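You operate a simulated robot arm through the tools that you are given. There is no shell and no other tool. Be economical: measure what you need, move in short steps, check, and stop when the job is done.

You are at the controls of a simulated two-armed robot. One attempt, no reset.

JOB
Roll the pastry out to the ring, then brush its middle with butter.
Fine: roller in its cradle, brush back. Set down upright: pastry roller, pastry brush. A coat counts when it lies all over at full strength: go over it till it gets no stronger.

The check looks at the end state, three seconds after you hand in, the way a careful person would. Anything else that was tipped, shoved, dropped, spilled or broken makes it a failure.

ROBOT AND FRAMES
Two 7-joint arms with fingered hands on one trunk, on a base that drives. Base frame: it is fixed to the floor where the robot stands at the start and does not move with it; the origin is under the middle of the robot, x ahead of it, y to its left, z up; the surface under the hand at the start is at about z = 0.92. Units: m, degrees, N and s.
The left shoulder is at the start at [0.2, 0.135, 0.97], the right one opposite. Payload 4 kg a hand.
The TCP of each hand is the grasp point between the finger pads, 0.025 m short of the fingertips. In the tool frame z runs along the fingers and y along their closing line. The gripper opens to 0.088 m. The gripper's body begins 0.029 m behind the TCP. The gripper is a hand of 4 fingers: y runs from the thumb to the fingers, the wrist lies at [-0.013, -0.106, -0.174] in the tool frame, and closing takes about 1.5 s.
Orientation is that of the tool frame in the base frame, as a unit quaternion [w, x, y, z]. With the fingers straight down and the wrist toward the robot, the tool's x, y and z point along [0, 1, 0], [1, 0, 0] and [0, 0, -1] of the base frame.

CONTROLS
- The arms move only by the tool play_rows. It takes "left_steps", "right_steps" or both (then of equal length, played together; a hand with none holds still); each is a list of rows, each a list of 7 numbers: the gripper command, from -1 (fully open) to 1 (shut), values between in proportion, then the shift along the tool's x, y, z in m, then the turn, a rotation vector about the tool's x, y, z in rad. In form: [[gripper, tx, ty, tz, rx, ry, rz], ...]. A call has 1 to 12 rows; each row shifts and turns the commanded pose from where the row before left it, along the tool's axes as they then stand. Each row takes 0.2 s and may step no farther than 0.05 m and 8.6 degrees from the row before; otherwise, or with a gripper value out of range, the whole call is refused. Where a pose cannot be reached the arm comes as near as it can. A force on the tool above 50 N (or 10 N above the force at the start of the call, whichever is more), or a blocked arm, ends the call early, and 0.2 s more pass. The fingers move at their own pace (about 0.153 m/s each) and stop on an object; they squeeze with about 29 N. The grip force told is the motor's: it shows also when the fingers shut on nothing. Time passes only in rows, and 0.2 s behind the last, so rows that do not move let the fingers close. The reply holds the time, the measured pose of the TCP, the force on the tool along the base axes, the opening and the grip force, in the units named above and with some noise, with the torque about the TCP (base axes, N m) and any sound that the robot's microphone picked up.
- Cameras (640 x 400 px; columns grow to the right, rows downward): "scene" is now at [0.1331, -0.0244, 1.5728]; the picture's right is [-0.31, -0.95, 0.00], its down [-0.69, 0.23, -0.69] and it looks along [0.65, -0.21, -0.73] (base axes); focal length 270 px, centre (320, 200). "left" rides on the left gripper at [-0.064, -0.083, -0.098] in its tool frame; the picture's right is [-0.62, -0.37, 0.69], its down [0.71, -0.63, 0.30] and it looks along [0.32, 0.68, 0.65] (tool axes); focal length 265 px, centre (320, 200). "right" rides on the right gripper at [0.064, -0.083, -0.098] in its tool frame; the picture's right is [-0.62, 0.37, -0.69], its down [-0.71, -0.63, 0.30] and it looks along [-0.32, 0.68, 0.65] (tool axes); focal length 265 px, centre (320, 200). There is no depth. A picture from a camera that has moved, and an enlarged one, comes with that camera's place and axes in the base frame and with its lens.
- camera(camera): a new picture of that camera. The clock stands still meanwhile.
- lift_body(by): slides the trunk up (or, below 0, down) by that many m; the arms and the scene camera ride with it, the base frame stays. It gives what a move gives, with no picture.
- drive_base(legs): drives the robot by 1 to 6 legs, each [ahead, left, turn to the left] in m, m and degrees, along the robot's own axes; the way and the turn of a leg run together, so that a leg with both is an arc; at most 1.5 m and 180 degrees a leg. The arms and the cameras ride along, it lands a little off, and it stops where it bumps. It gives what a move gives.
- grasp_type(shape, hand): the hand has 4 fingers and takes this shape, open, in about a second: jaw (thumb against the fingers, like two jaws); tri (thumb and two fingers); tip (a fingertip pinch); poke (one finger out to press); point (the index stretched); flat (the hand flat); cup (the hand cupped); fist (a fist). The gripper value then closes the fingers along that shape, each until it touches; the sizes above hold for jaw. It gives what a move gives, with no picture.
- aim_head(pan, tilt): turns the head with the scene camera to pan (to the left, within 97 degrees either way) and tilt (down, from -29 to 69), counted from straight ahead of the robot. It gives what a move gives.
- enlarge(camera, box): a new picture of the part [left, top, right, bottom] of that camera's present view, enlarged. The clock stands still meanwhile.
- sign_off(): hands the job in; it is judged then, once.

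Work in short steps. Places have to be worked out from the pictures, the camera data and where the tool is seen: move nearer, look again, correct. Check each grasp and each placing, and mend what went wrong. You have 120 turns and 88 pictures in all, those below and enlarged ones among them. Open the grippers and draw the arms clear of the work before you hand the job in, unless the task says otherwise; then end with one line.

The tools are called after "Request:" as name(argument=value, ...) on one line, values as JSON. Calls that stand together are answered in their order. play_rows: Moves the arms, as the interface text tells. Its arguments: {"type":"object","properties":{"left_steps":{"type":"array"},"right_steps":{"type":"array"}},"required":[]} The other tools are called the same way: lift_body (by) slides the trunk up or down; grasp_type (shape, hand) gives the hand a shape; drive_base (legs) drives the base; aim_head (pan, tilt) turns the head that bears the scene camera; camera (camera) takes a picture; enlarge (camera, box) takes an enlarged picture of a part of a camera's view; sign_off () hands the job in.

At the start:

```text
t: 0.0
left_tcp_pos: [0.5086, 0.0702, 1.2712]
left_tcp_rot: [0.0, 0.707, 0.707, 0.0]
left_force: [1.3, -0.1, -1.1]
left_torque: [0.0, 0.0, -0.01]
left_width: 0.0875
left_grip_force: 0.0
left_shape: jaw
right_tcp_pos: [0.4299, -0.4235, 1.3482]
right_tcp_rot: [0.0, 0.707, 0.707, -0.001]
right_force: [-0.4, -0.5, -0.3]
right_torque: [0.0, 0.01, 0.0]
right_width: 0.0877
right_grip_force: 0.1
right_shape: jaw
trunk travel left (down, up): [-0.575, 0.195]
robot x, y, heading: [-0.0006, 0.001, 0.0]
head pan, tilt: [-18.3, 46.7]
```

scene: 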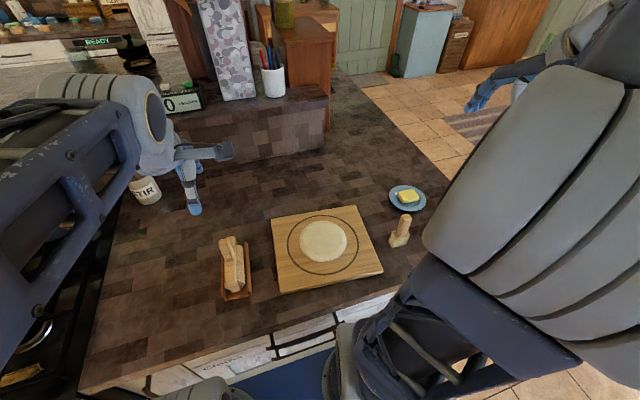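
right: 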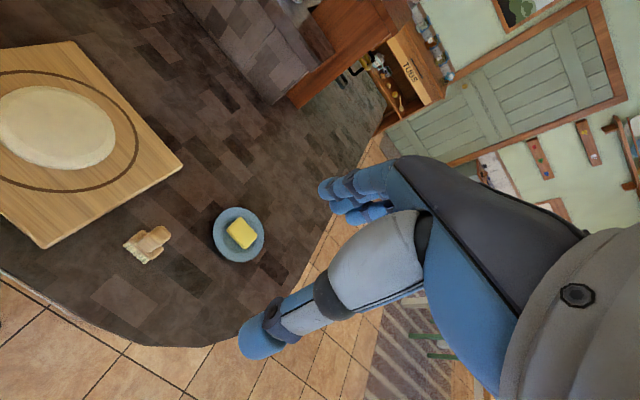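
left: 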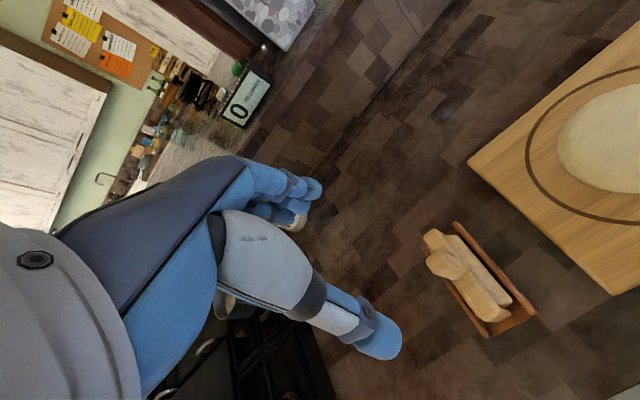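

I first look closer at the roller in its cradle, the pastry, and the brush with the butter.

Request:
enlarge(camera="scene", box=[200, 180, 440, 330])

Request:
enlarge(camera="left", box=[400, 200, 560, 350])

Request:
enlarge(camera="right", box=[80, 190, 280, 315])

```text
2.67 times, centred on (320, 255) of scene
camera zoom: at [0.1331, -0.0244, 1.5728], right [-0.31, -0.95, 0.0], down [-0.69, 0.23, -0.69], along [0.65, -0.21, -0.73], focal length 721 px, centre (320, 53)
```

zoom: 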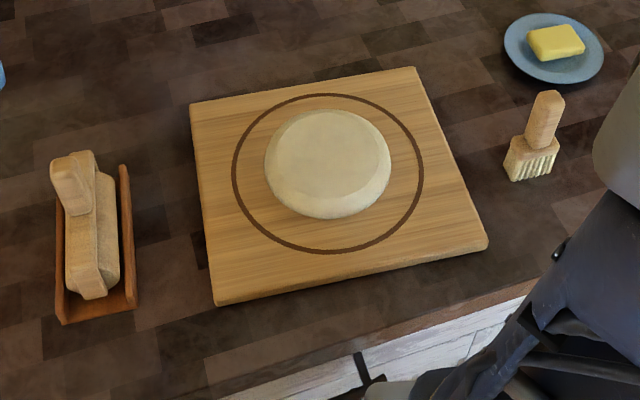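

```text
2.67 times, centred on (480, 275) of left
camera zoom: at [0.4261, 0.0055, 1.3692], right [-0.37, -0.62, -0.69], down [-0.63, 0.71, -0.3], along [0.68, 0.32, -0.65], focal length 708 px, centre (-107, 0)
```

zoom: 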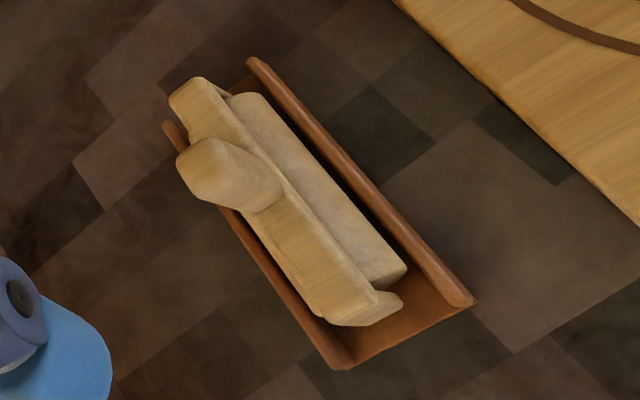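

```text
3.20 times, centred on (180, 252) of right
camera zoom: at [0.3469, -0.3589, 1.447], right [0.37, -0.62, 0.69], down [-0.63, -0.71, -0.3], along [0.68, -0.32, -0.65], focal length 849 px, centre (768, 32)
```

zoom: 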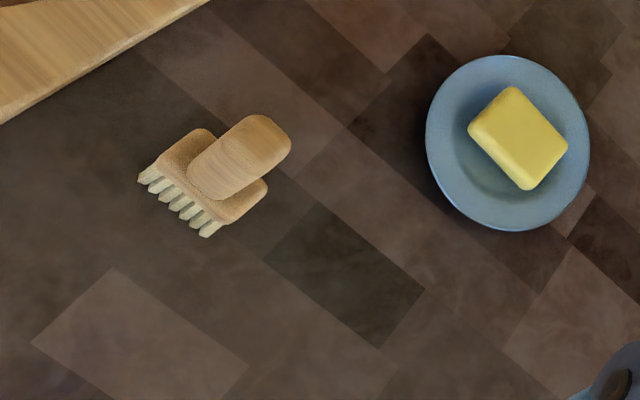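

The roller stands in its cradle with an upright handle; I work out the handle top at about (0.543, 0.074, 1.045), with the barrel along x. The brush handle top is at about (0.492, -0.376, 1.027) and the pastry at about (0.55, -0.167). That is too close for the arms, so I back the base off and shift a bit to the right.

Request:
drive_base(legs=[[-0.2, 0, 0], [0, -0.12, 0]])

Request:
aim_head(pan=0, tilt=42)

Request:
camera(camera="scene")

```text
t: 2.4
left_tcp_pos: [0.3059, -0.0469, 1.2721]
left_tcp_rot: [0.0, 0.705, 0.709, 0.0]
left_force: [0.4, 0.6, -0.2]
left_torque: [0.0, -0.03, -0.02]
left_width: 0.0877
left_grip_force: 0.1
left_shape: jaw
right_tcp_pos: [0.2301, -0.5411, 1.3477]
right_tcp_rot: [0.0, 0.705, 0.709, 0.0]
right_force: [0.1, -0.4, 0.0]
right_torque: [0.01, 0.01, -0.01]
right_width: 0.0877
right_grip_force: 0.0
right_shape: jaw
trunk travel left (down, up): [-0.575, 0.195]
robot x, y, heading: [-0.2038, -0.1186, 0.4]
head pan, tilt: [-18.3, 46.7]
```

```text
t: 3.2
left_tcp_pos: [0.3046, -0.0464, 1.2717]
left_tcp_rot: [0.0, 0.705, 0.71, 0.0]
left_force: [-0.2, 0.1, 0.7]
left_torque: [-0.02, 0.01, 0.01]
left_width: 0.0876
left_grip_force: 0.1
left_shape: jaw
right_tcp_pos: [0.2311, -0.5414, 1.3483]
right_tcp_rot: [-0.001, 0.705, 0.709, 0.001]
right_force: [0.2, -0.9, -0.3]
right_torque: [-0.02, 0.01, 0.04]
right_width: 0.0876
right_grip_force: 0.0
right_shape: jaw
trunk travel left (down, up): [-0.575, 0.195]
robot x, y, heading: [-0.2006, -0.122, 0.4]
head pan, tilt: [0.0, 42.0]
```

```text
81 pictures are left
camera scene: at [-0.0613, -0.1187, 1.5795], right [0.0, -1.0, 0.0], down [-0.67, 0.0, -0.74], along [0.74, 0.0, -0.67], focal length 270 px, centre (320, 200)
```

scene: 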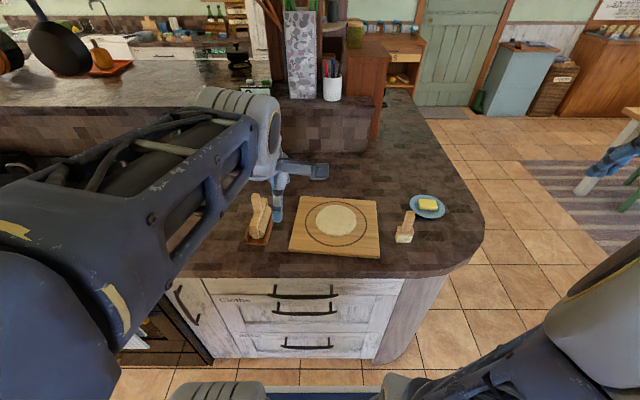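

The view is clear now. I move the left hand to above the roller handle, well above its top, and look down its wrist camera.

Request:
play_rows(left_steps=[[-1, 0.024, 0.046, 0, 0, 0, 0], [-1, 0.024, 0.044, 0, 0, 0, 0], [-1, 0.024, 0.044, 0, 0, 0, 0], [-1, 0.024, 0.044, 0, 0, 0, 0], [-1, 0.024, 0.044, 0.04, 0, 0, 0], [-1, 0, 0.016, 0.04, 0, 0, 0], [-1, 0, 0, 0.03, 0, 0, 0], [-1, 0, 0, 0, 0, 0, 0]])

Request:
camera(camera="left")

Request:
enlarge(camera="scene", box=[220, 140, 460, 290])

```text
refused: row 1 steps farther than a row can; nothing moved
```

```text
80 pictures are left
camera left: at [0.224, -0.1123, 1.3692], right [-0.37, -0.62, -0.69], down [-0.63, 0.71, -0.3], along [0.68, 0.33, -0.65], focal length 265 px, centre (320, 200)
```

left: 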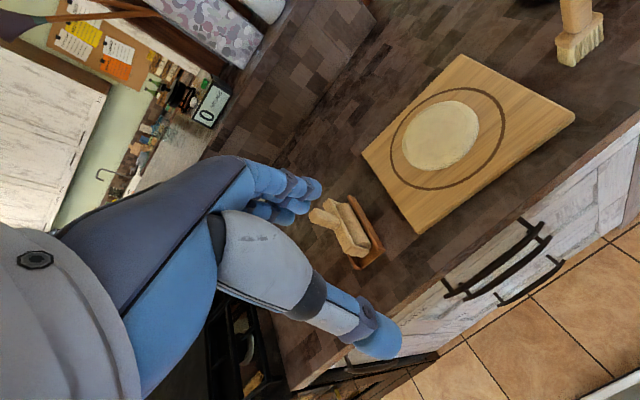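

```text
2.67 times, centred on (340, 215) of scene
camera zoom: at [-0.0613, -0.1187, 1.5795], right [0.0, -1.0, 0.0], down [-0.67, 0.0, -0.74], along [0.74, 0.0, -0.67], focal length 721 px, centre (267, 160)
```

zoom: 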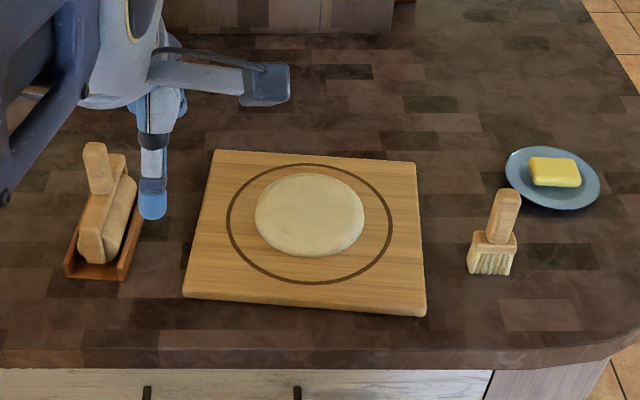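

The step limit is on the combined length, so I use smaller steps.

Request:
play_rows(left_steps=[[-1, 0.024, 0.04, 0, 0, 0, 0], [-1, 0.024, 0.04, 0, 0, 0, 0], [-1, 0.024, 0.04, 0, 0, 0, 0], [-1, 0.024, 0.04, 0, 0, 0, 0], [-1, 0.024, 0.04, 0, 0, 0, 0], [-1, 0, 0.036, 0.02, 0, 0, 0], [-1, 0, 0, 0.04, 0, 0, 0], [-1, 0, 0, 0.03, 0, 0, 0], [-1, 0, 0, 0, 0, 0, 0]])

Request:
camera(camera="left")

Request:
enlarge(camera="scene", box=[200, 140, 400, 265])

```text
t: 5.2
left_tcp_pos: [0.5419, 0.069, 1.1839]
left_tcp_rot: [0.0, 0.705, 0.709, 0.0]
left_force: [0.2, 0.4, -0.7]
left_torque: [0.02, -0.02, 0.0]
left_width: 0.0878
left_grip_force: 0.0
left_shape: jaw
right_tcp_pos: [0.2317, -0.5413, 1.3483]
right_tcp_rot: [-0.001, 0.705, 0.709, 0.001]
right_force: [-0.1, 0.3, 0.5]
right_torque: [-0.04, -0.02, -0.01]
right_width: 0.0877
right_grip_force: 0.1
right_shape: jaw
trunk travel left (down, up): [-0.575, 0.195]
robot x, y, heading: [-0.2019, -0.1192, 0.4]
head pan, tilt: [0.0, 42.0]
```

```text
78 pictures are left
camera left: at [0.4595, 0.0041, 1.2807], right [-0.37, -0.62, -0.69], down [-0.63, 0.71, -0.3], along [0.68, 0.33, -0.65], focal length 265 px, centre (320, 200)
```

left: 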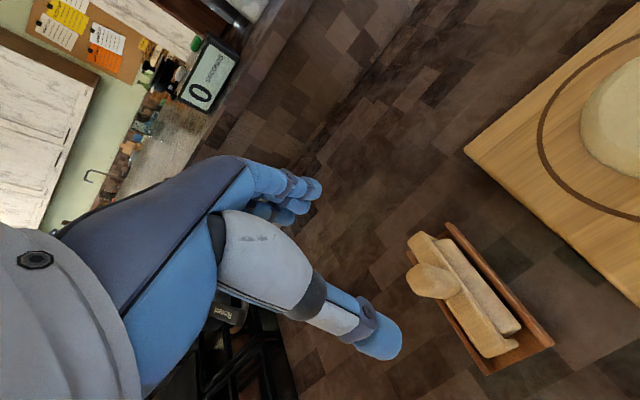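

```text
3.20 times, centred on (300, 202) of scene
camera zoom: at [-0.0613, -0.1186, 1.5795], right [0.01, -1.0, 0.0], down [-0.67, 0.0, -0.74], along [0.74, 0.0, -0.67], focal length 865 px, centre (384, 192)
```

zoom: 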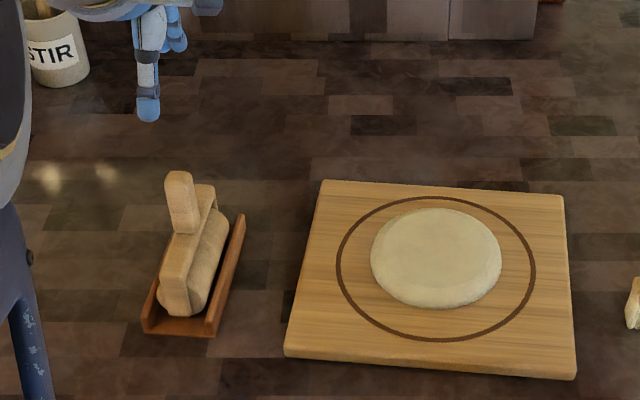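

The handle top solves to (0.544, 0.075, 1.052), handle about 0.06 tall, axis turned about -4°. I align and lower to just straddle the top, then look.

Request:
play_rows(left_steps=[[-1, 0.005, 0.002, 0.035, 0, 0, 0.07], [-1, 0, 0, 0.04, 0, 0, 0], [-1, 0, 0, 0.035, 0, 0, 0], [-1, 0, 0, 0, 0, 0, 0]])

Request:
camera(camera="left")

Request:
enlarge(camera="scene", box=[200, 140, 400, 265])

```text
t: 6.2
left_tcp_pos: [0.5443, 0.0752, 1.0706]
left_tcp_rot: [0.0, 0.73, 0.684, 0.0]
left_force: [0.7, 0.5, -0.2]
left_torque: [-0.01, -0.01, -0.02]
left_width: 0.0878
left_grip_force: 0.1
left_shape: jaw
right_tcp_pos: [0.2307, -0.5405, 1.3488]
right_tcp_rot: [0.0, 0.706, 0.709, 0.0]
right_force: [-0.3, -0.8, 0.2]
right_torque: [0.0, 0.01, 0.01]
right_width: 0.0877
right_grip_force: 0.1
right_shape: jaw
trunk travel left (down, up): [-0.575, 0.195]
robot x, y, heading: [-0.204, -0.118, 0.4]
head pan, tilt: [0.0, 42.0]
```

```text
76 pictures are left
camera left: at [0.4571, 0.016, 1.1687], right [-0.41, -0.59, -0.69], down [-0.58, 0.75, -0.3], along [0.7, 0.28, -0.65], focal length 265 px, centre (320, 200)
```

left: 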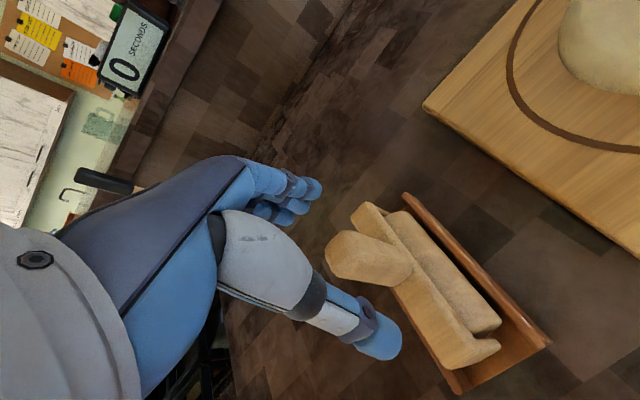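

```text
3.20 times, centred on (300, 202) of scene
camera zoom: at [-0.0614, -0.1186, 1.5795], right [0.01, -1.0, 0.0], down [-0.67, 0.0, -0.74], along [0.74, 0.0, -0.67], focal length 865 px, centre (384, 192)
```

zoom: 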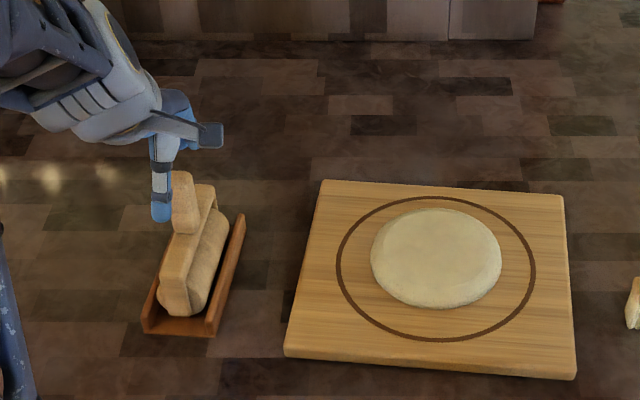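

The hand straddles the handle; the thumb sits a few mm to the left of it, so I shift -y 5 mm, lower to about z=1.028 and close.

Request:
play_rows(left_steps=[[-1, -0.005, -0.002, 0, 0, 0, 0], [-1, 0, 0, 0.022, 0, 0, 0], [-1, 0, 0, 0.02, 0, 0, 0], [-0.3, 0, 0, 0, 0, 0, 0], [0.3, 0, 0, 0, 0, 0, 0], [1, 0, 0, 0, 0, 0, 0], [1, 0, 0, 0, 0, 0, 0], [1, 0, 0, 0, 0, 0, 0], [1, 0, 0, 0, 0, 0, 0], [1, 0, 0, 0, 0, 0, 0]])

Request:
camera(camera="left")

Request:
enlarge(camera="scene", box=[200, 140, 400, 265])

```text
t: 8.4
left_tcp_pos: [0.5406, 0.072, 1.0285]
left_tcp_rot: [0.0, 0.729, 0.684, 0.0]
left_force: [0.0, 0.7, 0.0]
left_torque: [-0.01, 0.02, 0.01]
left_width: 0.0188
left_grip_force: 28.8
left_shape: jaw
right_tcp_pos: [0.2305, -0.5408, 1.3484]
right_tcp_rot: [0.0, 0.705, 0.709, 0.0]
right_force: [0.6, -0.5, -0.3]
right_torque: [-0.01, -0.01, 0.02]
right_width: 0.088
right_grip_force: 0.0
right_shape: jaw
trunk travel left (down, up): [-0.575, 0.195]
robot x, y, heading: [-0.2004, -0.1197, 0.3]
head pan, tilt: [0.0, 42.0]
```

```text
74 pictures are left
camera left: at [0.4538, 0.0138, 1.1268], right [-0.41, -0.59, -0.69], down [-0.58, 0.75, -0.3], along [0.7, 0.28, -0.65], focal length 265 px, centre (320, 200)
```

left: 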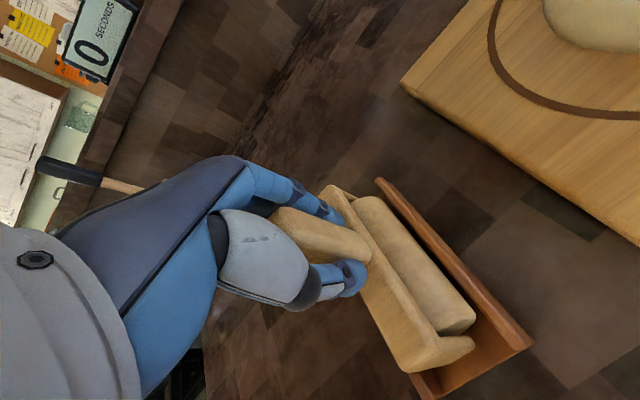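

```text
3.20 times, centred on (300, 202) of scene
camera zoom: at [-0.0613, -0.1186, 1.5795], right [0.01, -1.0, 0.0], down [-0.67, 0.0, -0.74], along [0.74, 0.0, -0.67], focal length 865 px, centre (384, 192)
```

zoom: 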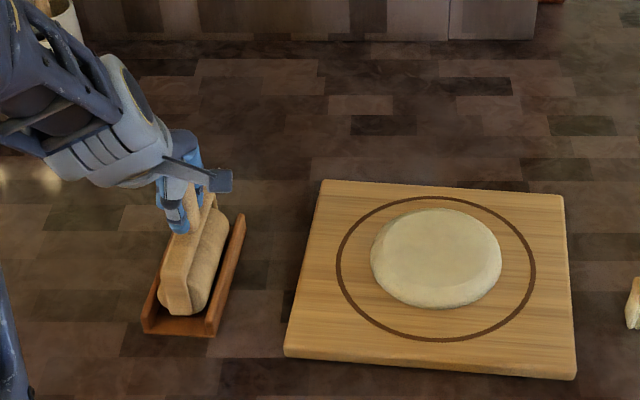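

Gripped (19 mm, 29 N). I lift it straight up 0.1 m and check.

Request:
play_rows(left_steps=[[1, 0, 0, -0.015, 0, 0, 0], [1, 0, 0, -0.03, 0, 0, 0], [1, 0, 0, -0.04, 0, 0, 0], [1, 0, 0, -0.025, 0, 0, 0], [1, 0, 0, 0, 0, 0, 0]])

Request:
enlarge(camera="scene", box=[200, 120, 400, 245])

Request:
camera(camera="left")

```text
t: 9.7
left_tcp_pos: [0.5419, 0.0747, 1.1419]
left_tcp_rot: [0.001, 0.729, 0.684, 0.0]
left_force: [-0.5, 0.1, -2.5]
left_torque: [-0.03, 0.01, -0.01]
left_width: 0.0184
left_grip_force: 29.1
left_shape: jaw
right_tcp_pos: [0.2306, -0.5405, 1.3484]
right_tcp_rot: [0.0, 0.705, 0.709, 0.0]
right_force: [-0.4, -0.7, 0.3]
right_torque: [-0.04, -0.02, 0.0]
right_width: 0.0875
right_grip_force: 0.1
right_shape: jaw
trunk travel left (down, up): [-0.575, 0.195]
robot x, y, heading: [-0.2011, -0.1201, 0.3]
head pan, tilt: [0.0, 42.0]
```

```text
3.20 times, centred on (300, 182) of scene
camera zoom: at [-0.0612, -0.1186, 1.5795], right [0.01, -1.0, 0.0], down [-0.67, 0.0, -0.74], along [0.74, 0.0, -0.67], focal length 865 px, centre (384, 256)
```

zoom: 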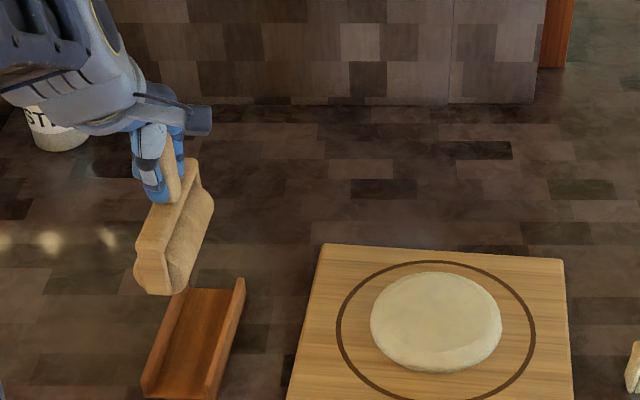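

```text
71 pictures are left
camera left: at [0.4546, 0.0149, 1.2394], right [-0.41, -0.59, -0.69], down [-0.58, 0.75, -0.3], along [0.7, 0.28, -0.65], focal length 265 px, centre (320, 200)
```

left: 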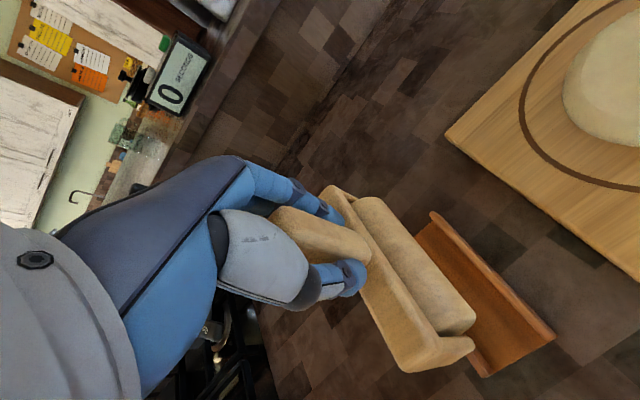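

Roller lifted cleanly; barrel bottom is about 0.10 below the TCP. I carry it over the pastry centre (0.535, -0.169) and square it to x.

Request:
play_rows(left_steps=[[1, 0, 0, 0, 0, 0, -0.064], [1, -0.048, 0, 0, 0, 0, 0], [1, -0.048, 0, 0, 0, 0, 0], [1, -0.048, 0, 0, 0, 0, 0], [1, -0.048, 0, 0, 0, 0, 0], [1, -0.048, -0.006, 0, 0, 0, 0], [1, 0, 0, 0.02, 0, 0, 0], [1, 0, 0, 0.02, 0, 0, 0], [1, 0, 0, 0, 0, 0, 0]])

Request:
enlarge(camera="scene", box=[250, 150, 410, 270])

Request:
camera(camera="left")

```text
t: 11.7
left_tcp_pos: [0.5372, -0.1676, 1.0993]
left_tcp_rot: [0.001, 0.708, 0.706, 0.0]
left_force: [-1.1, 1.1, -2.7]
left_torque: [0.02, 0.01, 0.01]
left_width: 0.0183
left_grip_force: 29.0
left_shape: jaw
right_tcp_pos: [0.2309, -0.5398, 1.3481]
right_tcp_rot: [0.0, 0.705, 0.709, 0.0]
right_force: [0.4, -0.3, 0.5]
right_torque: [0.03, 0.01, 0.0]
right_width: 0.0876
right_grip_force: 0.1
right_shape: jaw
trunk travel left (down, up): [-0.575, 0.195]
robot x, y, heading: [-0.2004, -0.1191, 0.6]
head pan, tilt: [0.0, 42.0]
```

```text
3.33 times, centred on (330, 210) of scene
camera zoom: at [-0.0613, -0.1186, 1.5795], right [0.0, -1.0, 0.0], down [-0.67, 0.0, -0.74], along [0.74, 0.0, -0.67], focal length 902 px, centre (287, 167)
```

zoom: 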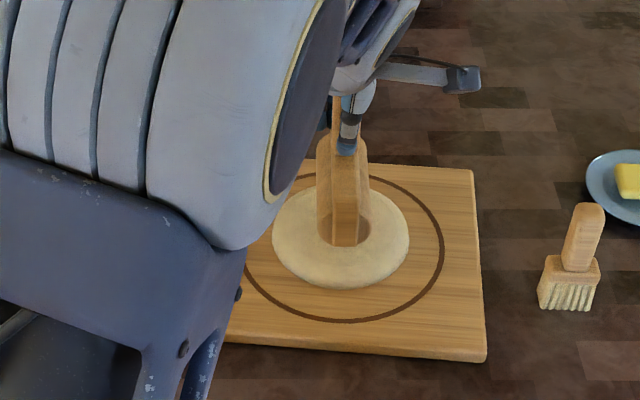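

```text
69 pictures are left
camera left: at [0.4545, -0.2322, 1.1962], right [-0.37, -0.62, -0.69], down [-0.63, 0.71, -0.3], along [0.68, 0.32, -0.65], focal length 265 px, centre (320, 200)
```

left: 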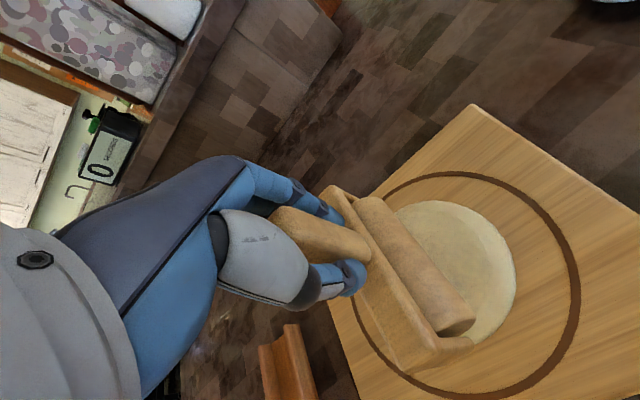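

It is above the pastry. I lower gently in small steps, watching the force.

Request:
play_rows(left_steps=[[1, 0, 0, 0.01, 0, 0, 0], [1, 0, 0, 0.01, 0, 0, 0], [1, 0, 0, 0.005, 0, 0, 0], [1, 0, 0, 0.005, 0, 0, 0], [1, 0, 0, 0, 0, 0, 0]])

```text
t: 12.8
left_tcp_pos: [0.5366, -0.166, 1.0703]
left_tcp_rot: [0.0, 0.707, 0.707, 0.001]
left_force: [0.3, -0.2, -1.7]
left_torque: [0.03, 0.01, 0.01]
left_width: 0.0185
left_grip_force: 29.1
left_shape: jaw
right_tcp_pos: [0.2295, -0.5407, 1.3482]
right_tcp_rot: [0.0, 0.705, 0.709, 0.0]
right_force: [0.8, 0.2, 0.2]
right_torque: [0.04, 0.02, 0.01]
right_width: 0.0878
right_grip_force: 0.1
right_shape: jaw
trunk travel left (down, up): [-0.575, 0.195]
robot x, y, heading: [-0.2011, -0.1206, 0.3]
head pan, tilt: [0.0, 42.0]
```

No contact yet (only its weight); lower further.

Request:
play_rows(left_steps=[[1, 0, 0, 0.004, 0, 0, 0], [1, 0, 0, 0.004, 0, 0, 0], [1, 0, 0, 0.004, 0, 0, 0], [1, 0, 0, 0, 0, 0, 0]])

```text
t: 13.8
left_tcp_pos: [0.5352, -0.1648, 1.0598]
left_tcp_rot: [0.0, 0.708, 0.706, 0.0]
left_force: [-3.7, 0.6, 13.7]
left_torque: [0.01, 0.06, -0.04]
left_width: 0.0193
left_grip_force: 28.9
left_shape: jaw
right_tcp_pos: [0.2293, -0.5403, 1.3474]
right_tcp_rot: [0.0, 0.705, 0.709, 0.0]
right_force: [0.1, -0.5, 0.4]
right_torque: [-0.01, -0.02, 0.01]
right_width: 0.0873
right_grip_force: 0.1
right_shape: jaw
trunk travel left (down, up): [-0.575, 0.195]
robot x, y, heading: [-0.2003, -0.1156, 0.2]
head pan, tilt: [0.0, 42.0]
```

Contact with about 15 N downward push. Now roll gently in y across the pastry and back.

Request:
play_rows(left_steps=[[1, -0.015, 0, 0, 0, 0, 0], [1, -0.015, 0, 0, 0, 0, 0], [1, -0.015, 0, 0, 0, 0, 0], [1, 0.015, 0, 0, 0, 0, 0], [1, 0.015, 0, 0, 0, 0, 0], [1, 0.015, 0, 0, 0, 0, 0], [1, 0.015, 0, 0, 0, 0, 0], [1, 0.015, 0, 0, 0, 0, 0], [1, 0.015, 0, 0, 0, 0, 0], [1, -0.015, 0, 0, 0, 0, 0], [1, -0.015, 0, 0, 0, 0, 0], [1, -0.015, 0, 0, 0, 0, 0]])

Request:
camera(camera="left")

```text
t: 16.4
left_tcp_pos: [0.5362, -0.1666, 1.058]
left_tcp_rot: [0.0, 0.707, 0.707, 0.001]
left_force: [-1.2, -0.9, -0.5]
left_torque: [-0.05, -0.03, -0.03]
left_width: 0.0191
left_grip_force: 29.1
left_shape: jaw
right_tcp_pos: [0.2298, -0.542, 1.3486]
right_tcp_rot: [0.0, 0.705, 0.709, 0.0]
right_force: [0.1, 0.2, 0.2]
right_torque: [-0.01, 0.02, -0.01]
right_width: 0.0879
right_grip_force: 0.2
right_shape: jaw
trunk travel left (down, up): [-0.575, 0.195]
robot x, y, heading: [-0.2016, -0.1248, 0.2]
head pan, tilt: [0.0, 42.0]
```

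```text
68 pictures are left
camera left: at [0.4527, -0.2304, 1.1541], right [-0.37, -0.62, -0.69], down [-0.63, 0.71, -0.3], along [0.68, 0.32, -0.65], focal length 265 px, centre (320, 200)
```

left: 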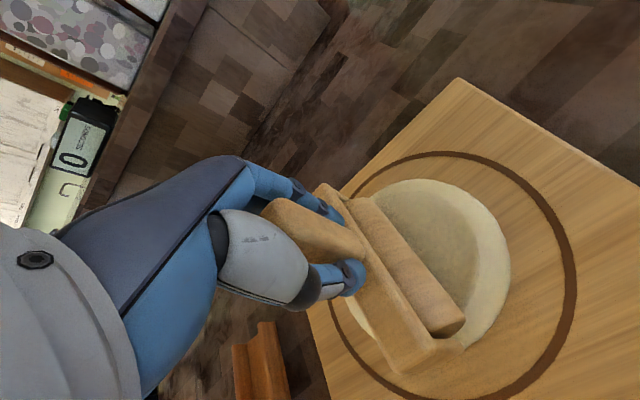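

The pastry thinned and spread a bit; the force relaxed. I lower 3 mm and roll again.

Request:
play_rows(left_steps=[[1, 0, 0, 0.003, 0, 0, 0], [1, -0.018, 0, 0.001, 0, 0, 0], [1, -0.018, 0, 0, 0, 0, 0], [1, -0.018, 0, 0, 0, 0, 0], [1, 0.018, 0, 0, 0, 0, 0], [1, 0.018, 0, 0, 0, 0, 0], [1, 0.018, 0, 0, 0, 0, 0], [1, 0.018, 0, 0, 0, 0, 0], [1, 0.018, 0, 0, 0, 0, 0], [1, 0.018, 0, 0, 0, 0, 0], [1, -0.027, 0, 0, 0, 0, 0], [1, -0.027, 0, 0, 0, 0, 0]])

Request:
camera(camera="left")

Request:
enlarge(camera="scene", box=[250, 150, 410, 270])

```text
t: 19.1
left_tcp_pos: [0.5344, -0.1628, 1.0541]
left_tcp_rot: [0.0, 0.707, 0.707, 0.001]
left_force: [0.3, 0.0, -2.5]
left_torque: [-0.03, 0.01, 0.02]
left_width: 0.0189
left_grip_force: 28.9
left_shape: jaw
right_tcp_pos: [0.2306, -0.5393, 1.3475]
right_tcp_rot: [0.0, 0.705, 0.709, 0.0]
right_force: [0.0, -0.3, -0.2]
right_torque: [-0.04, 0.0, 0.02]
right_width: 0.0878
right_grip_force: 0.0
right_shape: jaw
trunk travel left (down, up): [-0.575, 0.195]
robot x, y, heading: [-0.2029, -0.1185, 0.2]
head pan, tilt: [0.0, 42.0]
```

```text
67 pictures are left
camera left: at [0.4516, -0.2271, 1.1517], right [-0.37, -0.62, -0.69], down [-0.63, 0.71, -0.3], along [0.68, 0.32, -0.65], focal length 265 px, centre (320, 200)
```

left: 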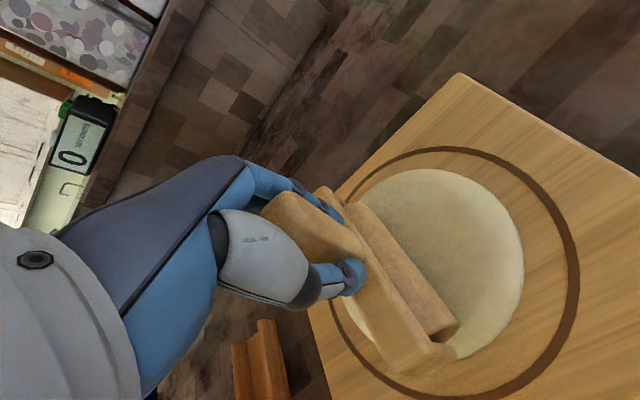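

```text
3.33 times, centred on (330, 210) of scene
camera zoom: at [-0.0612, -0.1183, 1.5794], right [0.01, -1.0, 0.0], down [-0.67, 0.0, -0.74], along [0.74, 0.0, -0.67], focal length 902 px, centre (287, 167)
```

zoom: 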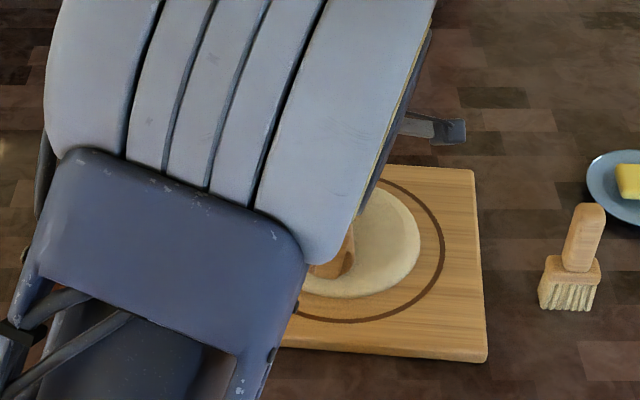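

The pastry is spreading fairly evenly toward the ring. I continue 3 mm lower with wider strokes.

Request:
play_rows(left_steps=[[1, 0, 0, 0.003, 0, 0, 0], [1, -0.02, 0, 0, 0, 0, 0], [1, -0.02, 0, 0, 0, 0, 0], [1, -0.02, 0, 0, 0, 0, 0], [1, 0.024, 0, 0, 0, 0, 0], [1, 0.024, 0, 0, 0, 0, 0], [1, 0.024, 0, 0, 0, 0, 0], [1, 0.024, 0, 0, 0, 0, 0], [1, 0.024, 0, 0, 0, 0, 0], [1, -0.02, 0, 0, 0, 0, 0], [1, -0.02, 0, 0, 0, 0, 0], [1, -0.02, 0, 0, 0, 0, 0]])

Request:
camera(camera="left")

```text
t: 21.6
left_tcp_pos: [0.5335, -0.1672, 1.0518]
left_tcp_rot: [0.0, 0.707, 0.707, 0.0]
left_force: [-0.8, -0.1, -1.6]
left_torque: [0.02, 0.01, 0.02]
left_width: 0.0185
left_grip_force: 28.8
left_shape: jaw
right_tcp_pos: [0.231, -0.5403, 1.3481]
right_tcp_rot: [0.0, 0.706, 0.709, 0.0]
right_force: [0.5, -0.4, 0.2]
right_torque: [-0.04, -0.02, 0.0]
right_width: 0.0878
right_grip_force: 0.1
right_shape: jaw
trunk travel left (down, up): [-0.575, 0.195]
robot x, y, heading: [-0.2015, -0.1237, 0.2]
head pan, tilt: [0.0, 42.0]
```

```text
65 pictures are left
camera left: at [0.4516, -0.2312, 1.1489], right [-0.37, -0.62, -0.69], down [-0.63, 0.71, -0.3], along [0.68, 0.32, -0.65], focal length 265 px, centre (320, 200)
```

left: 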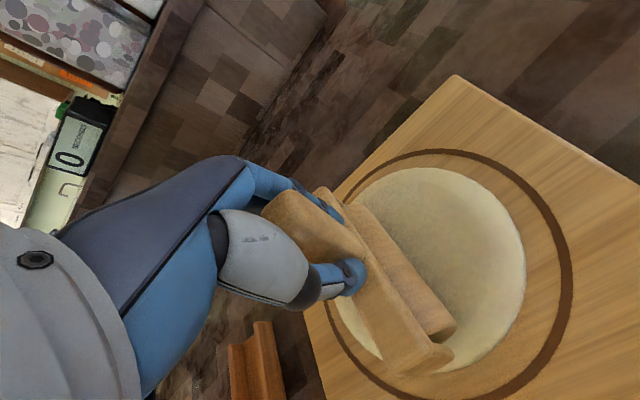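

Progress is steady; next 3.5 mm lower.

Request:
play_rows(left_steps=[[1, 0, 0, 0.0035, 0, 0, 0], [1, -0.02, 0, 0, 0, 0, 0], [1, -0.02, 0, 0, 0, 0, 0], [1, -0.02, 0, 0, 0, 0, 0], [1, 0.024, 0, 0, 0, 0, 0], [1, 0.024, 0, 0, 0, 0, 0], [1, 0.024, 0, 0, 0, 0, 0], [1, 0.024, 0, 0, 0, 0, 0], [1, 0.024, 0, 0, 0, 0, 0], [1, -0.02, 0, 0, 0, 0, 0], [1, -0.02, 0, 0, 0, 0, 0], [1, -0.02, 0, 0, 0, 0, 0]])

Request:
camera(camera="left")

```text
t: 24.2
left_tcp_pos: [0.5344, -0.1649, 1.0487]
left_tcp_rot: [0.0, 0.707, 0.707, 0.0]
left_force: [0.6, -0.2, -2.5]
left_torque: [-0.02, -0.02, 0.0]
left_width: 0.0187
left_grip_force: 29.1
left_shape: jaw
right_tcp_pos: [0.2308, -0.5413, 1.3478]
right_tcp_rot: [0.0, 0.705, 0.709, 0.0]
right_force: [0.7, -0.7, -1.1]
right_torque: [-0.03, 0.0, 0.02]
right_width: 0.0876
right_grip_force: 0.1
right_shape: jaw
trunk travel left (down, up): [-0.575, 0.195]
robot x, y, heading: [-0.2019, -0.1212, 0.3]
head pan, tilt: [0.0, 42.0]
```

```text
64 pictures are left
camera left: at [0.4519, -0.2311, 1.1468], right [-0.37, -0.62, -0.69], down [-0.63, 0.71, -0.3], along [0.68, 0.32, -0.65], focal length 265 px, centre (320, 200)
```

left: 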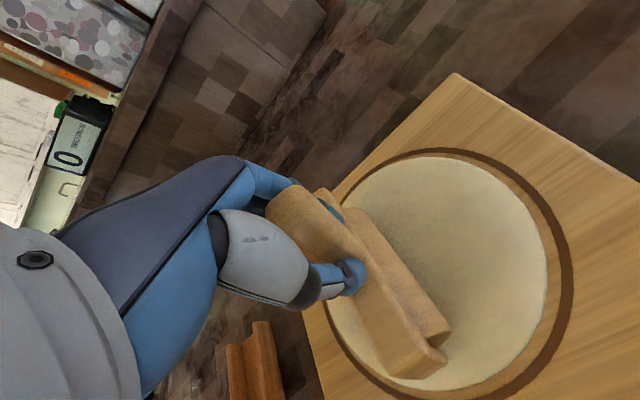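

It is now close to the ring. I lift and move aside to judge the shape with the scene camera.

Request:
play_rows(left_steps=[[1, 0, 0, -0.03, 0, 0, 0], [1, 0, 0, -0.05, 0, 0, 0], [1, 0.04, 0, 0, 0, 0, 0], [1, 0.045, 0, 0, 0, 0, 0], [1, 0.045, 0, 0, 0, 0, 0], [1, 0.045, 0, 0, 0, 0, 0], [1, 0.045, 0, 0, 0, 0, 0], [1, 0.02, 0, 0, 0, 0, 0]])

Request:
enlarge(camera="scene", box=[250, 160, 410, 260])

Request:
camera(camera="left")

```text
t: 26.1
left_tcp_pos: [0.5318, 0.0736, 1.1301]
left_tcp_rot: [0.0, 0.708, 0.706, 0.0]
left_force: [0.5, -0.3, -3.0]
left_torque: [-0.05, 0.02, -0.02]
left_width: 0.0187
left_grip_force: 29.3
left_shape: jaw
right_tcp_pos: [0.2299, -0.5423, 1.3479]
right_tcp_rot: [0.0, 0.705, 0.709, 0.0]
right_force: [-0.9, 0.2, 0.1]
right_torque: [0.0, 0.03, 0.01]
right_width: 0.0879
right_grip_force: 0.0
right_shape: jaw
trunk travel left (down, up): [-0.575, 0.195]
robot x, y, heading: [-0.2063, -0.1173, 0.2]
head pan, tilt: [0.0, 42.0]
```

```text
4.00 times, centred on (330, 210) of scene
camera zoom: at [-0.0613, -0.1188, 1.5795], right [0.0, -1.0, 0.0], down [-0.67, 0.0, -0.74], along [0.74, 0.0, -0.67], focal length 1082 px, centre (280, 160)
```

zoom: 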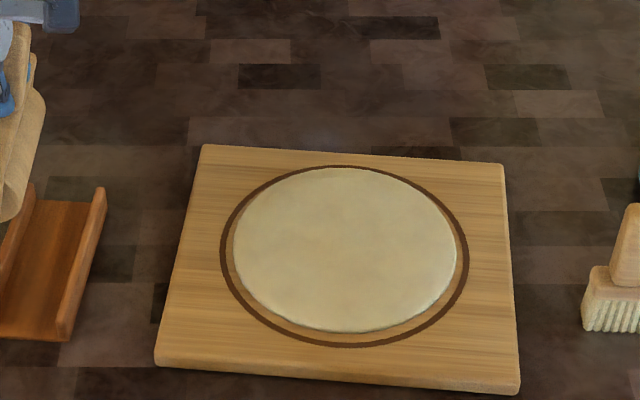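

```text
62 pictures are left
camera left: at [0.4499, 0.0085, 1.2265], right [-0.37, -0.62, -0.69], down [-0.63, 0.72, -0.3], along [0.68, 0.32, -0.65], focal length 265 px, centre (320, 200)
```

left: 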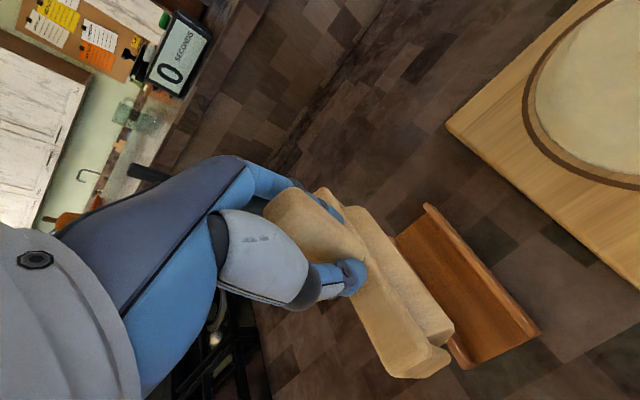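

Nice round, centred, radius about 0.092 against the ring's 0.097. It needs about 1.3 mm more thinning, so I go back and roll 1.5 mm lower.

Request:
play_rows(left_steps=[[1, -0.02, 0.003, 0, 0, 0, 0], [1, -0.045, 0, 0, 0, 0, 0], [1, -0.045, 0, 0, 0, 0, 0], [1, -0.045, 0, 0, 0, 0, 0], [1, -0.045, 0, 0, 0, 0, 0], [1, -0.04, 0, 0, 0, 0, 0], [1, 0, 0, 0.04, 0, 0, 0], [1, 0, 0, 0.03, 0, 0, 0], [1, 0, 0, 0.0115, 0, 0, 0], [1, 0, 0, 0, 0, 0, 0]])

Request:
play_rows(left_steps=[[1, -0.02, 0, 0, 0, 0, 0], [1, -0.02, 0, 0, 0, 0, 0], [1, -0.02, 0, 0, 0, 0, 0], [1, 0.024, 0, 0, 0, 0, 0], [1, 0.024, 0, 0, 0, 0, 0], [1, 0.024, 0, 0, 0, 0, 0], [1, 0.024, 0, 0, 0, 0, 0], [1, 0.024, 0, 0, 0, 0, 0], [1, -0.02, 0, 0, 0, 0, 0], [1, -0.02, 0, 0, 0, 0, 0], [1, -0.02, 0, 0, 0, 0, 0]])

Request:
camera(camera="left")

```text
t: 28.2
left_tcp_pos: [0.5365, -0.1659, 1.0461]
left_tcp_rot: [0.0, 0.707, 0.707, 0.0]
left_force: [-0.2, 0.3, 0.8]
left_torque: [0.05, -0.05, 0.0]
left_width: 0.0189
left_grip_force: 28.8
left_shape: jaw
right_tcp_pos: [0.2297, -0.5407, 1.3492]
right_tcp_rot: [0.0, 0.705, 0.709, 0.0]
right_force: [-0.5, -0.1, 0.3]
right_torque: [-0.03, 0.01, -0.01]
right_width: 0.0875
right_grip_force: 0.2
right_shape: jaw
trunk travel left (down, up): [-0.575, 0.195]
robot x, y, heading: [-0.2009, -0.1227, 0.2]
head pan, tilt: [0.0, 42.0]
```

```text
t: 30.6
left_tcp_pos: [0.5374, -0.1647, 1.0451]
left_tcp_rot: [0.0, 0.707, 0.707, 0.0]
left_force: [-1.0, 0.3, -1.9]
left_torque: [0.02, -0.02, 0.01]
left_width: 0.0189
left_grip_force: 29.0
left_shape: jaw
right_tcp_pos: [0.2297, -0.5394, 1.348]
right_tcp_rot: [0.001, 0.705, 0.709, 0.0]
right_force: [0.0, 0.2, -0.3]
right_torque: [-0.02, 0.02, 0.02]
right_width: 0.0877
right_grip_force: 0.1
right_shape: jaw
trunk travel left (down, up): [-0.575, 0.195]
robot x, y, heading: [-0.2008, -0.1199, 0.4]
head pan, tilt: [0.0, 42.0]
```

```text
61 pictures are left
camera left: at [0.4538, -0.2297, 1.1433], right [-0.37, -0.62, -0.69], down [-0.63, 0.71, -0.3], along [0.68, 0.32, -0.65], focal length 265 px, centre (320, 200)
```

left: 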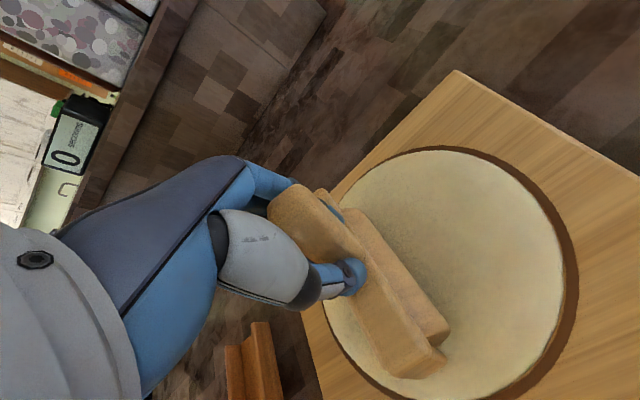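

It now reaches the ring's inner edge. I lift, carry the roller back above its cradle, and look.

Request:
play_rows(left_steps=[[1, 0, 0, -0.03, 0, 0, 0], [1, 0, 0, -0.045, 0, 0, 0], [1, 0.04, 0, 0, 0, 0, 0], [1, 0.04, 0, 0, 0, 0, 0], [1, 0.04, 0, 0, 0, 0, 0], [1, 0.04, 0, 0, 0, 0, 0], [1, 0.04, 0, 0, 0, 0, 0], [1, 0.037, 0, 0, 0, 0, 0], [1, 0, 0.0035, 0, 0, 0, 0.064], [1, 0, 0, 0, 0, 0, 0]])

Request:
enlarge(camera="scene", box=[250, 160, 410, 260])

Request:
camera(camera="left")

```text
t: 32.9
left_tcp_pos: [0.5415, 0.0699, 1.1201]
left_tcp_rot: [0.0, 0.729, 0.684, 0.0]
left_force: [-0.1, -0.2, -2.8]
left_torque: [-0.03, 0.0, 0.02]
left_width: 0.0185
left_grip_force: 28.6
left_shape: jaw
right_tcp_pos: [0.2301, -0.5405, 1.3478]
right_tcp_rot: [0.0, 0.706, 0.708, -0.001]
right_force: [-0.1, -0.4, 1.2]
right_torque: [-0.01, 0.02, 0.01]
right_width: 0.0876
right_grip_force: 0.0
right_shape: jaw
trunk travel left (down, up): [-0.575, 0.195]
robot x, y, heading: [-0.2032, -0.1184, 0.4]
head pan, tilt: [0.0, 42.0]
```

```text
4.00 times, centred on (330, 210) of scene
camera zoom: at [-0.0612, -0.1186, 1.5795], right [0.01, -1.0, 0.0], down [-0.67, 0.0, -0.74], along [0.74, 0.0, -0.67], focal length 1082 px, centre (280, 160)
```

zoom: 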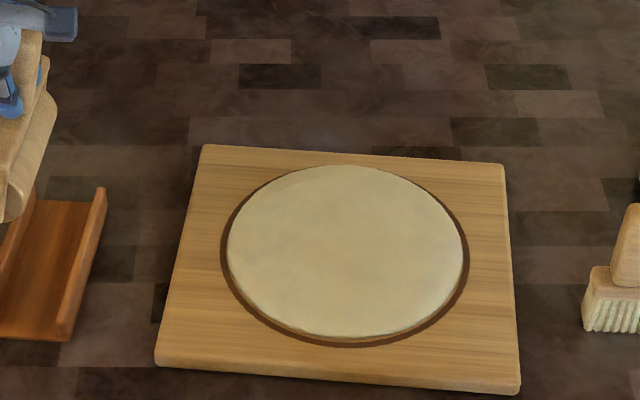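

```text
59 pictures are left
camera left: at [0.4549, 0.0106, 1.2174], right [-0.41, -0.59, -0.69], down [-0.58, 0.75, -0.3], along [0.7, 0.28, -0.65], focal length 265 px, centre (320, 200)
```

left: 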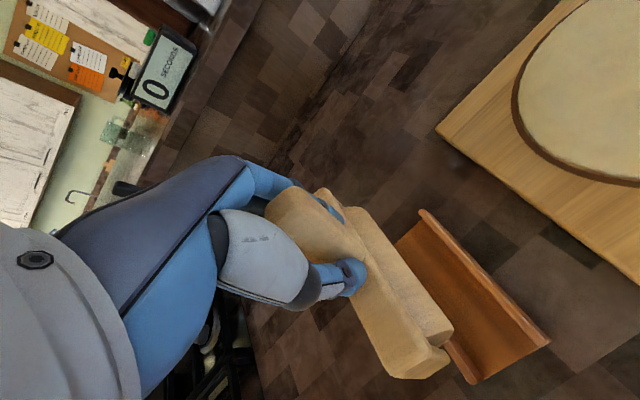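

The pastry now lies at the ring's inner edge, roughly 96–97% of the ring line. One more very light pass (0.6 mm lower) will bring it onto the ring.

Request:
play_rows(left_steps=[[1, 0, -0.0035, 0, 0, 0, -0.064], [1, -0.037, 0, 0, 0, 0, 0], [1, -0.04, 0, 0, 0, 0, 0], [1, -0.04, 0, 0, 0, 0, 0], [1, -0.04, 0, 0, 0, 0, 0], [1, -0.04, 0, 0, 0, 0, 0], [1, -0.04, 0, 0, 0, 0, 0], [1, 0, 0, 0.04, 0, 0, 0], [1, 0, 0, 0.025, 0, 0, 0], [1, 0, 0, 0.0107, 0, 0, 0], [1, 0, 0, 0, 0, 0, 0]])

Request:
play_rows(left_steps=[[1, -0.02, 0, 0, 0, 0, 0], [1, -0.02, 0, 0, 0, 0, 0], [1, -0.02, 0, 0, 0, 0, 0], [1, 0.024, 0, 0, 0, 0, 0], [1, 0.024, 0, 0, 0, 0, 0], [1, 0.024, 0, 0, 0, 0, 0], [1, 0.024, 0, 0, 0, 0, 0], [1, 0.024, 0, 0, 0, 0, 0], [1, -0.02, 0, 0, 0, 0, 0], [1, -0.02, 0, 0, 0, 0, 0], [1, -0.02, 0, 0, 0, 0, 0]])

Request:
play_rows(left_steps=[[1, 0, 0, -0.03, 0, 0, 0], [1, 0, 0, -0.045, 0, 0, 0], [1, 0.04, 0, 0, 0, 0, 0], [1, 0.04, 0, 0, 0, 0, 0], [1, 0.04, 0, 0, 0, 0, 0], [1, 0.04, 0, 0, 0, 0, 0], [1, 0.04, 0, 0, 0, 0, 0], [1, 0.037, 0, 0, 0, 0, 0], [1, 0, 0.0035, 0, 0, 0, 0.064], [1, 0, 0, 0, 0, 0, 0]])

Request:
enlarge(camera="scene", box=[220, 130, 412, 250])

Request:
enlarge(camera="left", box=[240, 150, 580, 390])

```text
t: 35.2
left_tcp_pos: [0.5404, -0.1654, 1.0451]
left_tcp_rot: [0.001, 0.708, 0.707, 0.0]
left_force: [-1.4, -1.3, 3.4]
left_torque: [-0.02, 0.0, -0.01]
left_width: 0.019
left_grip_force: 28.8
left_shape: jaw
right_tcp_pos: [0.2308, -0.5406, 1.3479]
right_tcp_rot: [0.0, 0.705, 0.709, 0.0]
right_force: [-0.3, -0.1, -0.4]
right_torque: [-0.01, -0.01, 0.01]
right_width: 0.088
right_grip_force: 0.0
right_shape: jaw
trunk travel left (down, up): [-0.575, 0.195]
robot x, y, heading: [-0.2037, -0.1207, 0.1]
head pan, tilt: [0.0, 42.0]
```

```text
t: 37.6
left_tcp_pos: [0.5371, -0.1661, 1.0448]
left_tcp_rot: [-0.001, 0.707, 0.707, 0.0]
left_force: [-0.6, 0.1, -0.5]
left_torque: [-0.06, -0.01, 0.01]
left_width: 0.019
left_grip_force: 29.2
left_shape: jaw
right_tcp_pos: [0.2288, -0.5405, 1.349]
right_tcp_rot: [0.0, 0.705, 0.709, 0.0]
right_force: [0.7, -0.4, -0.2]
right_torque: [-0.02, -0.02, 0.02]
right_width: 0.0876
right_grip_force: 0.1
right_shape: jaw
trunk travel left (down, up): [-0.575, 0.195]
robot x, y, heading: [-0.2001, -0.1164, 0.1]
head pan, tilt: [0.0, 42.0]
```

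```text
t: 39.9
left_tcp_pos: [0.5423, 0.075, 1.1209]
left_tcp_rot: [0.0, 0.729, 0.684, 0.0]
left_force: [-0.3, -0.3, -2.9]
left_torque: [-0.01, -0.02, -0.01]
left_width: 0.0188
left_grip_force: 29.1
left_shape: jaw
right_tcp_pos: [0.2299, -0.5403, 1.3469]
right_tcp_rot: [0.0, 0.706, 0.709, -0.001]
right_force: [0.2, -0.2, 0.1]
right_torque: [0.0, -0.01, 0.0]
right_width: 0.0876
right_grip_force: 0.1
right_shape: jaw
trunk travel left (down, up): [-0.575, 0.195]
robot x, y, heading: [-0.2067, -0.1214, 0.1]
head pan, tilt: [0.0, 42.0]
```

```text
3.33 times, centred on (316, 190) of scene
camera zoom: at [-0.0612, -0.1186, 1.5795], right [0.01, -1.0, 0.0], down [-0.67, 0.0, -0.74], along [0.74, 0.0, -0.67], focal length 902 px, centre (333, 233)
```

zoom: 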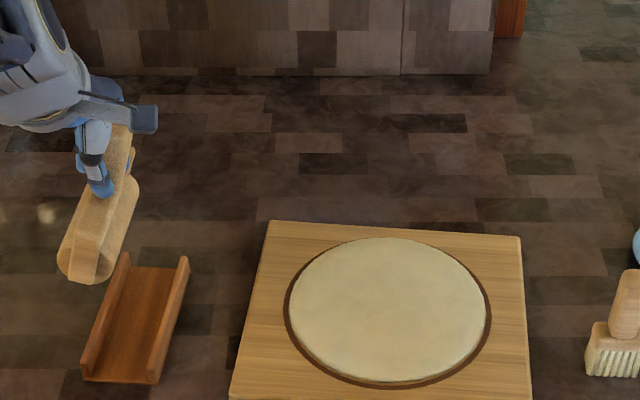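

```text
1.67 times, centred on (410, 270) of left
camera zoom: at [0.4555, 0.0152, 1.2175], right [-0.41, -0.59, -0.69], down [-0.58, 0.75, -0.3], along [0.7, 0.28, -0.65], focal length 442 px, centre (170, 83)
```

zoom: 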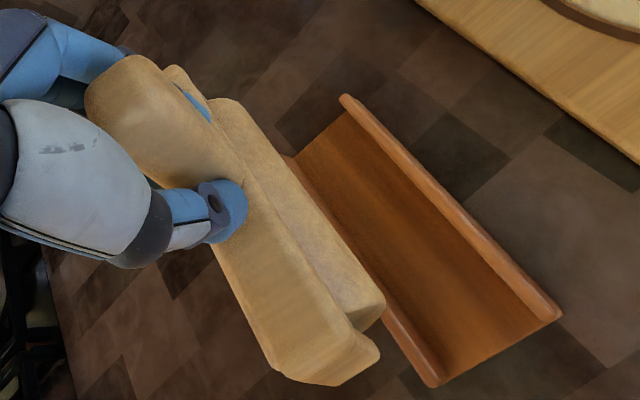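

The pastry now sits on the ring. The roller has tilted somewhat in the grip, so I zoom in to measure the tilt before putting it back.

Request:
enlarge(camera="scene", box=[220, 145, 300, 195])

Request:
camera(camera="right")

```text
8.00 times, centred on (260, 170) of scene
camera zoom: at [-0.0612, -0.1186, 1.5795], right [0.01, -1.0, 0.0], down [-0.67, 0.0, -0.74], along [0.74, 0.0, -0.67], focal length 2164 px, centre (800, 440)
```

zoom: 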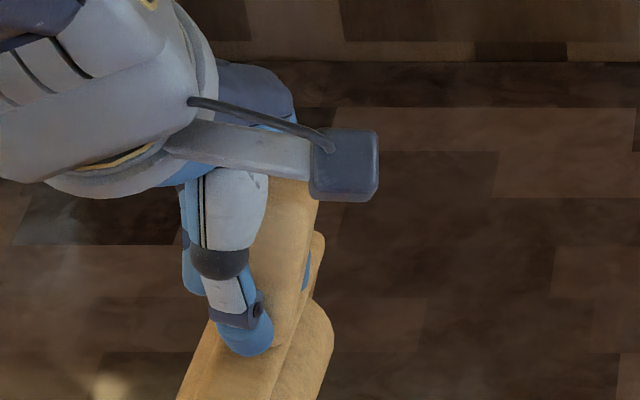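

```text
55 pictures are left
camera right: at [0.1467, -0.4771, 1.4469], right [0.37, -0.62, 0.69], down [-0.63, -0.72, -0.3], along [0.69, -0.32, -0.65], focal length 265 px, centre (320, 200)
```

right: 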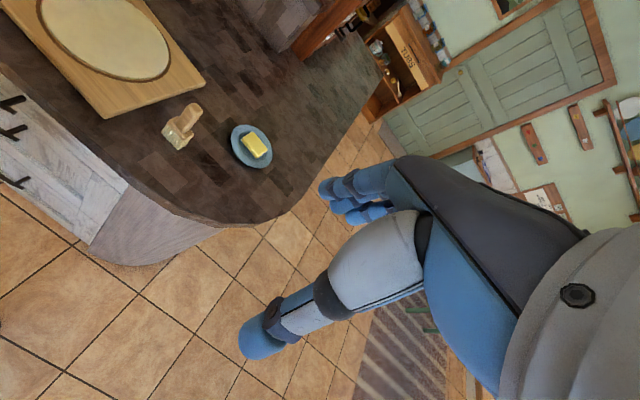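

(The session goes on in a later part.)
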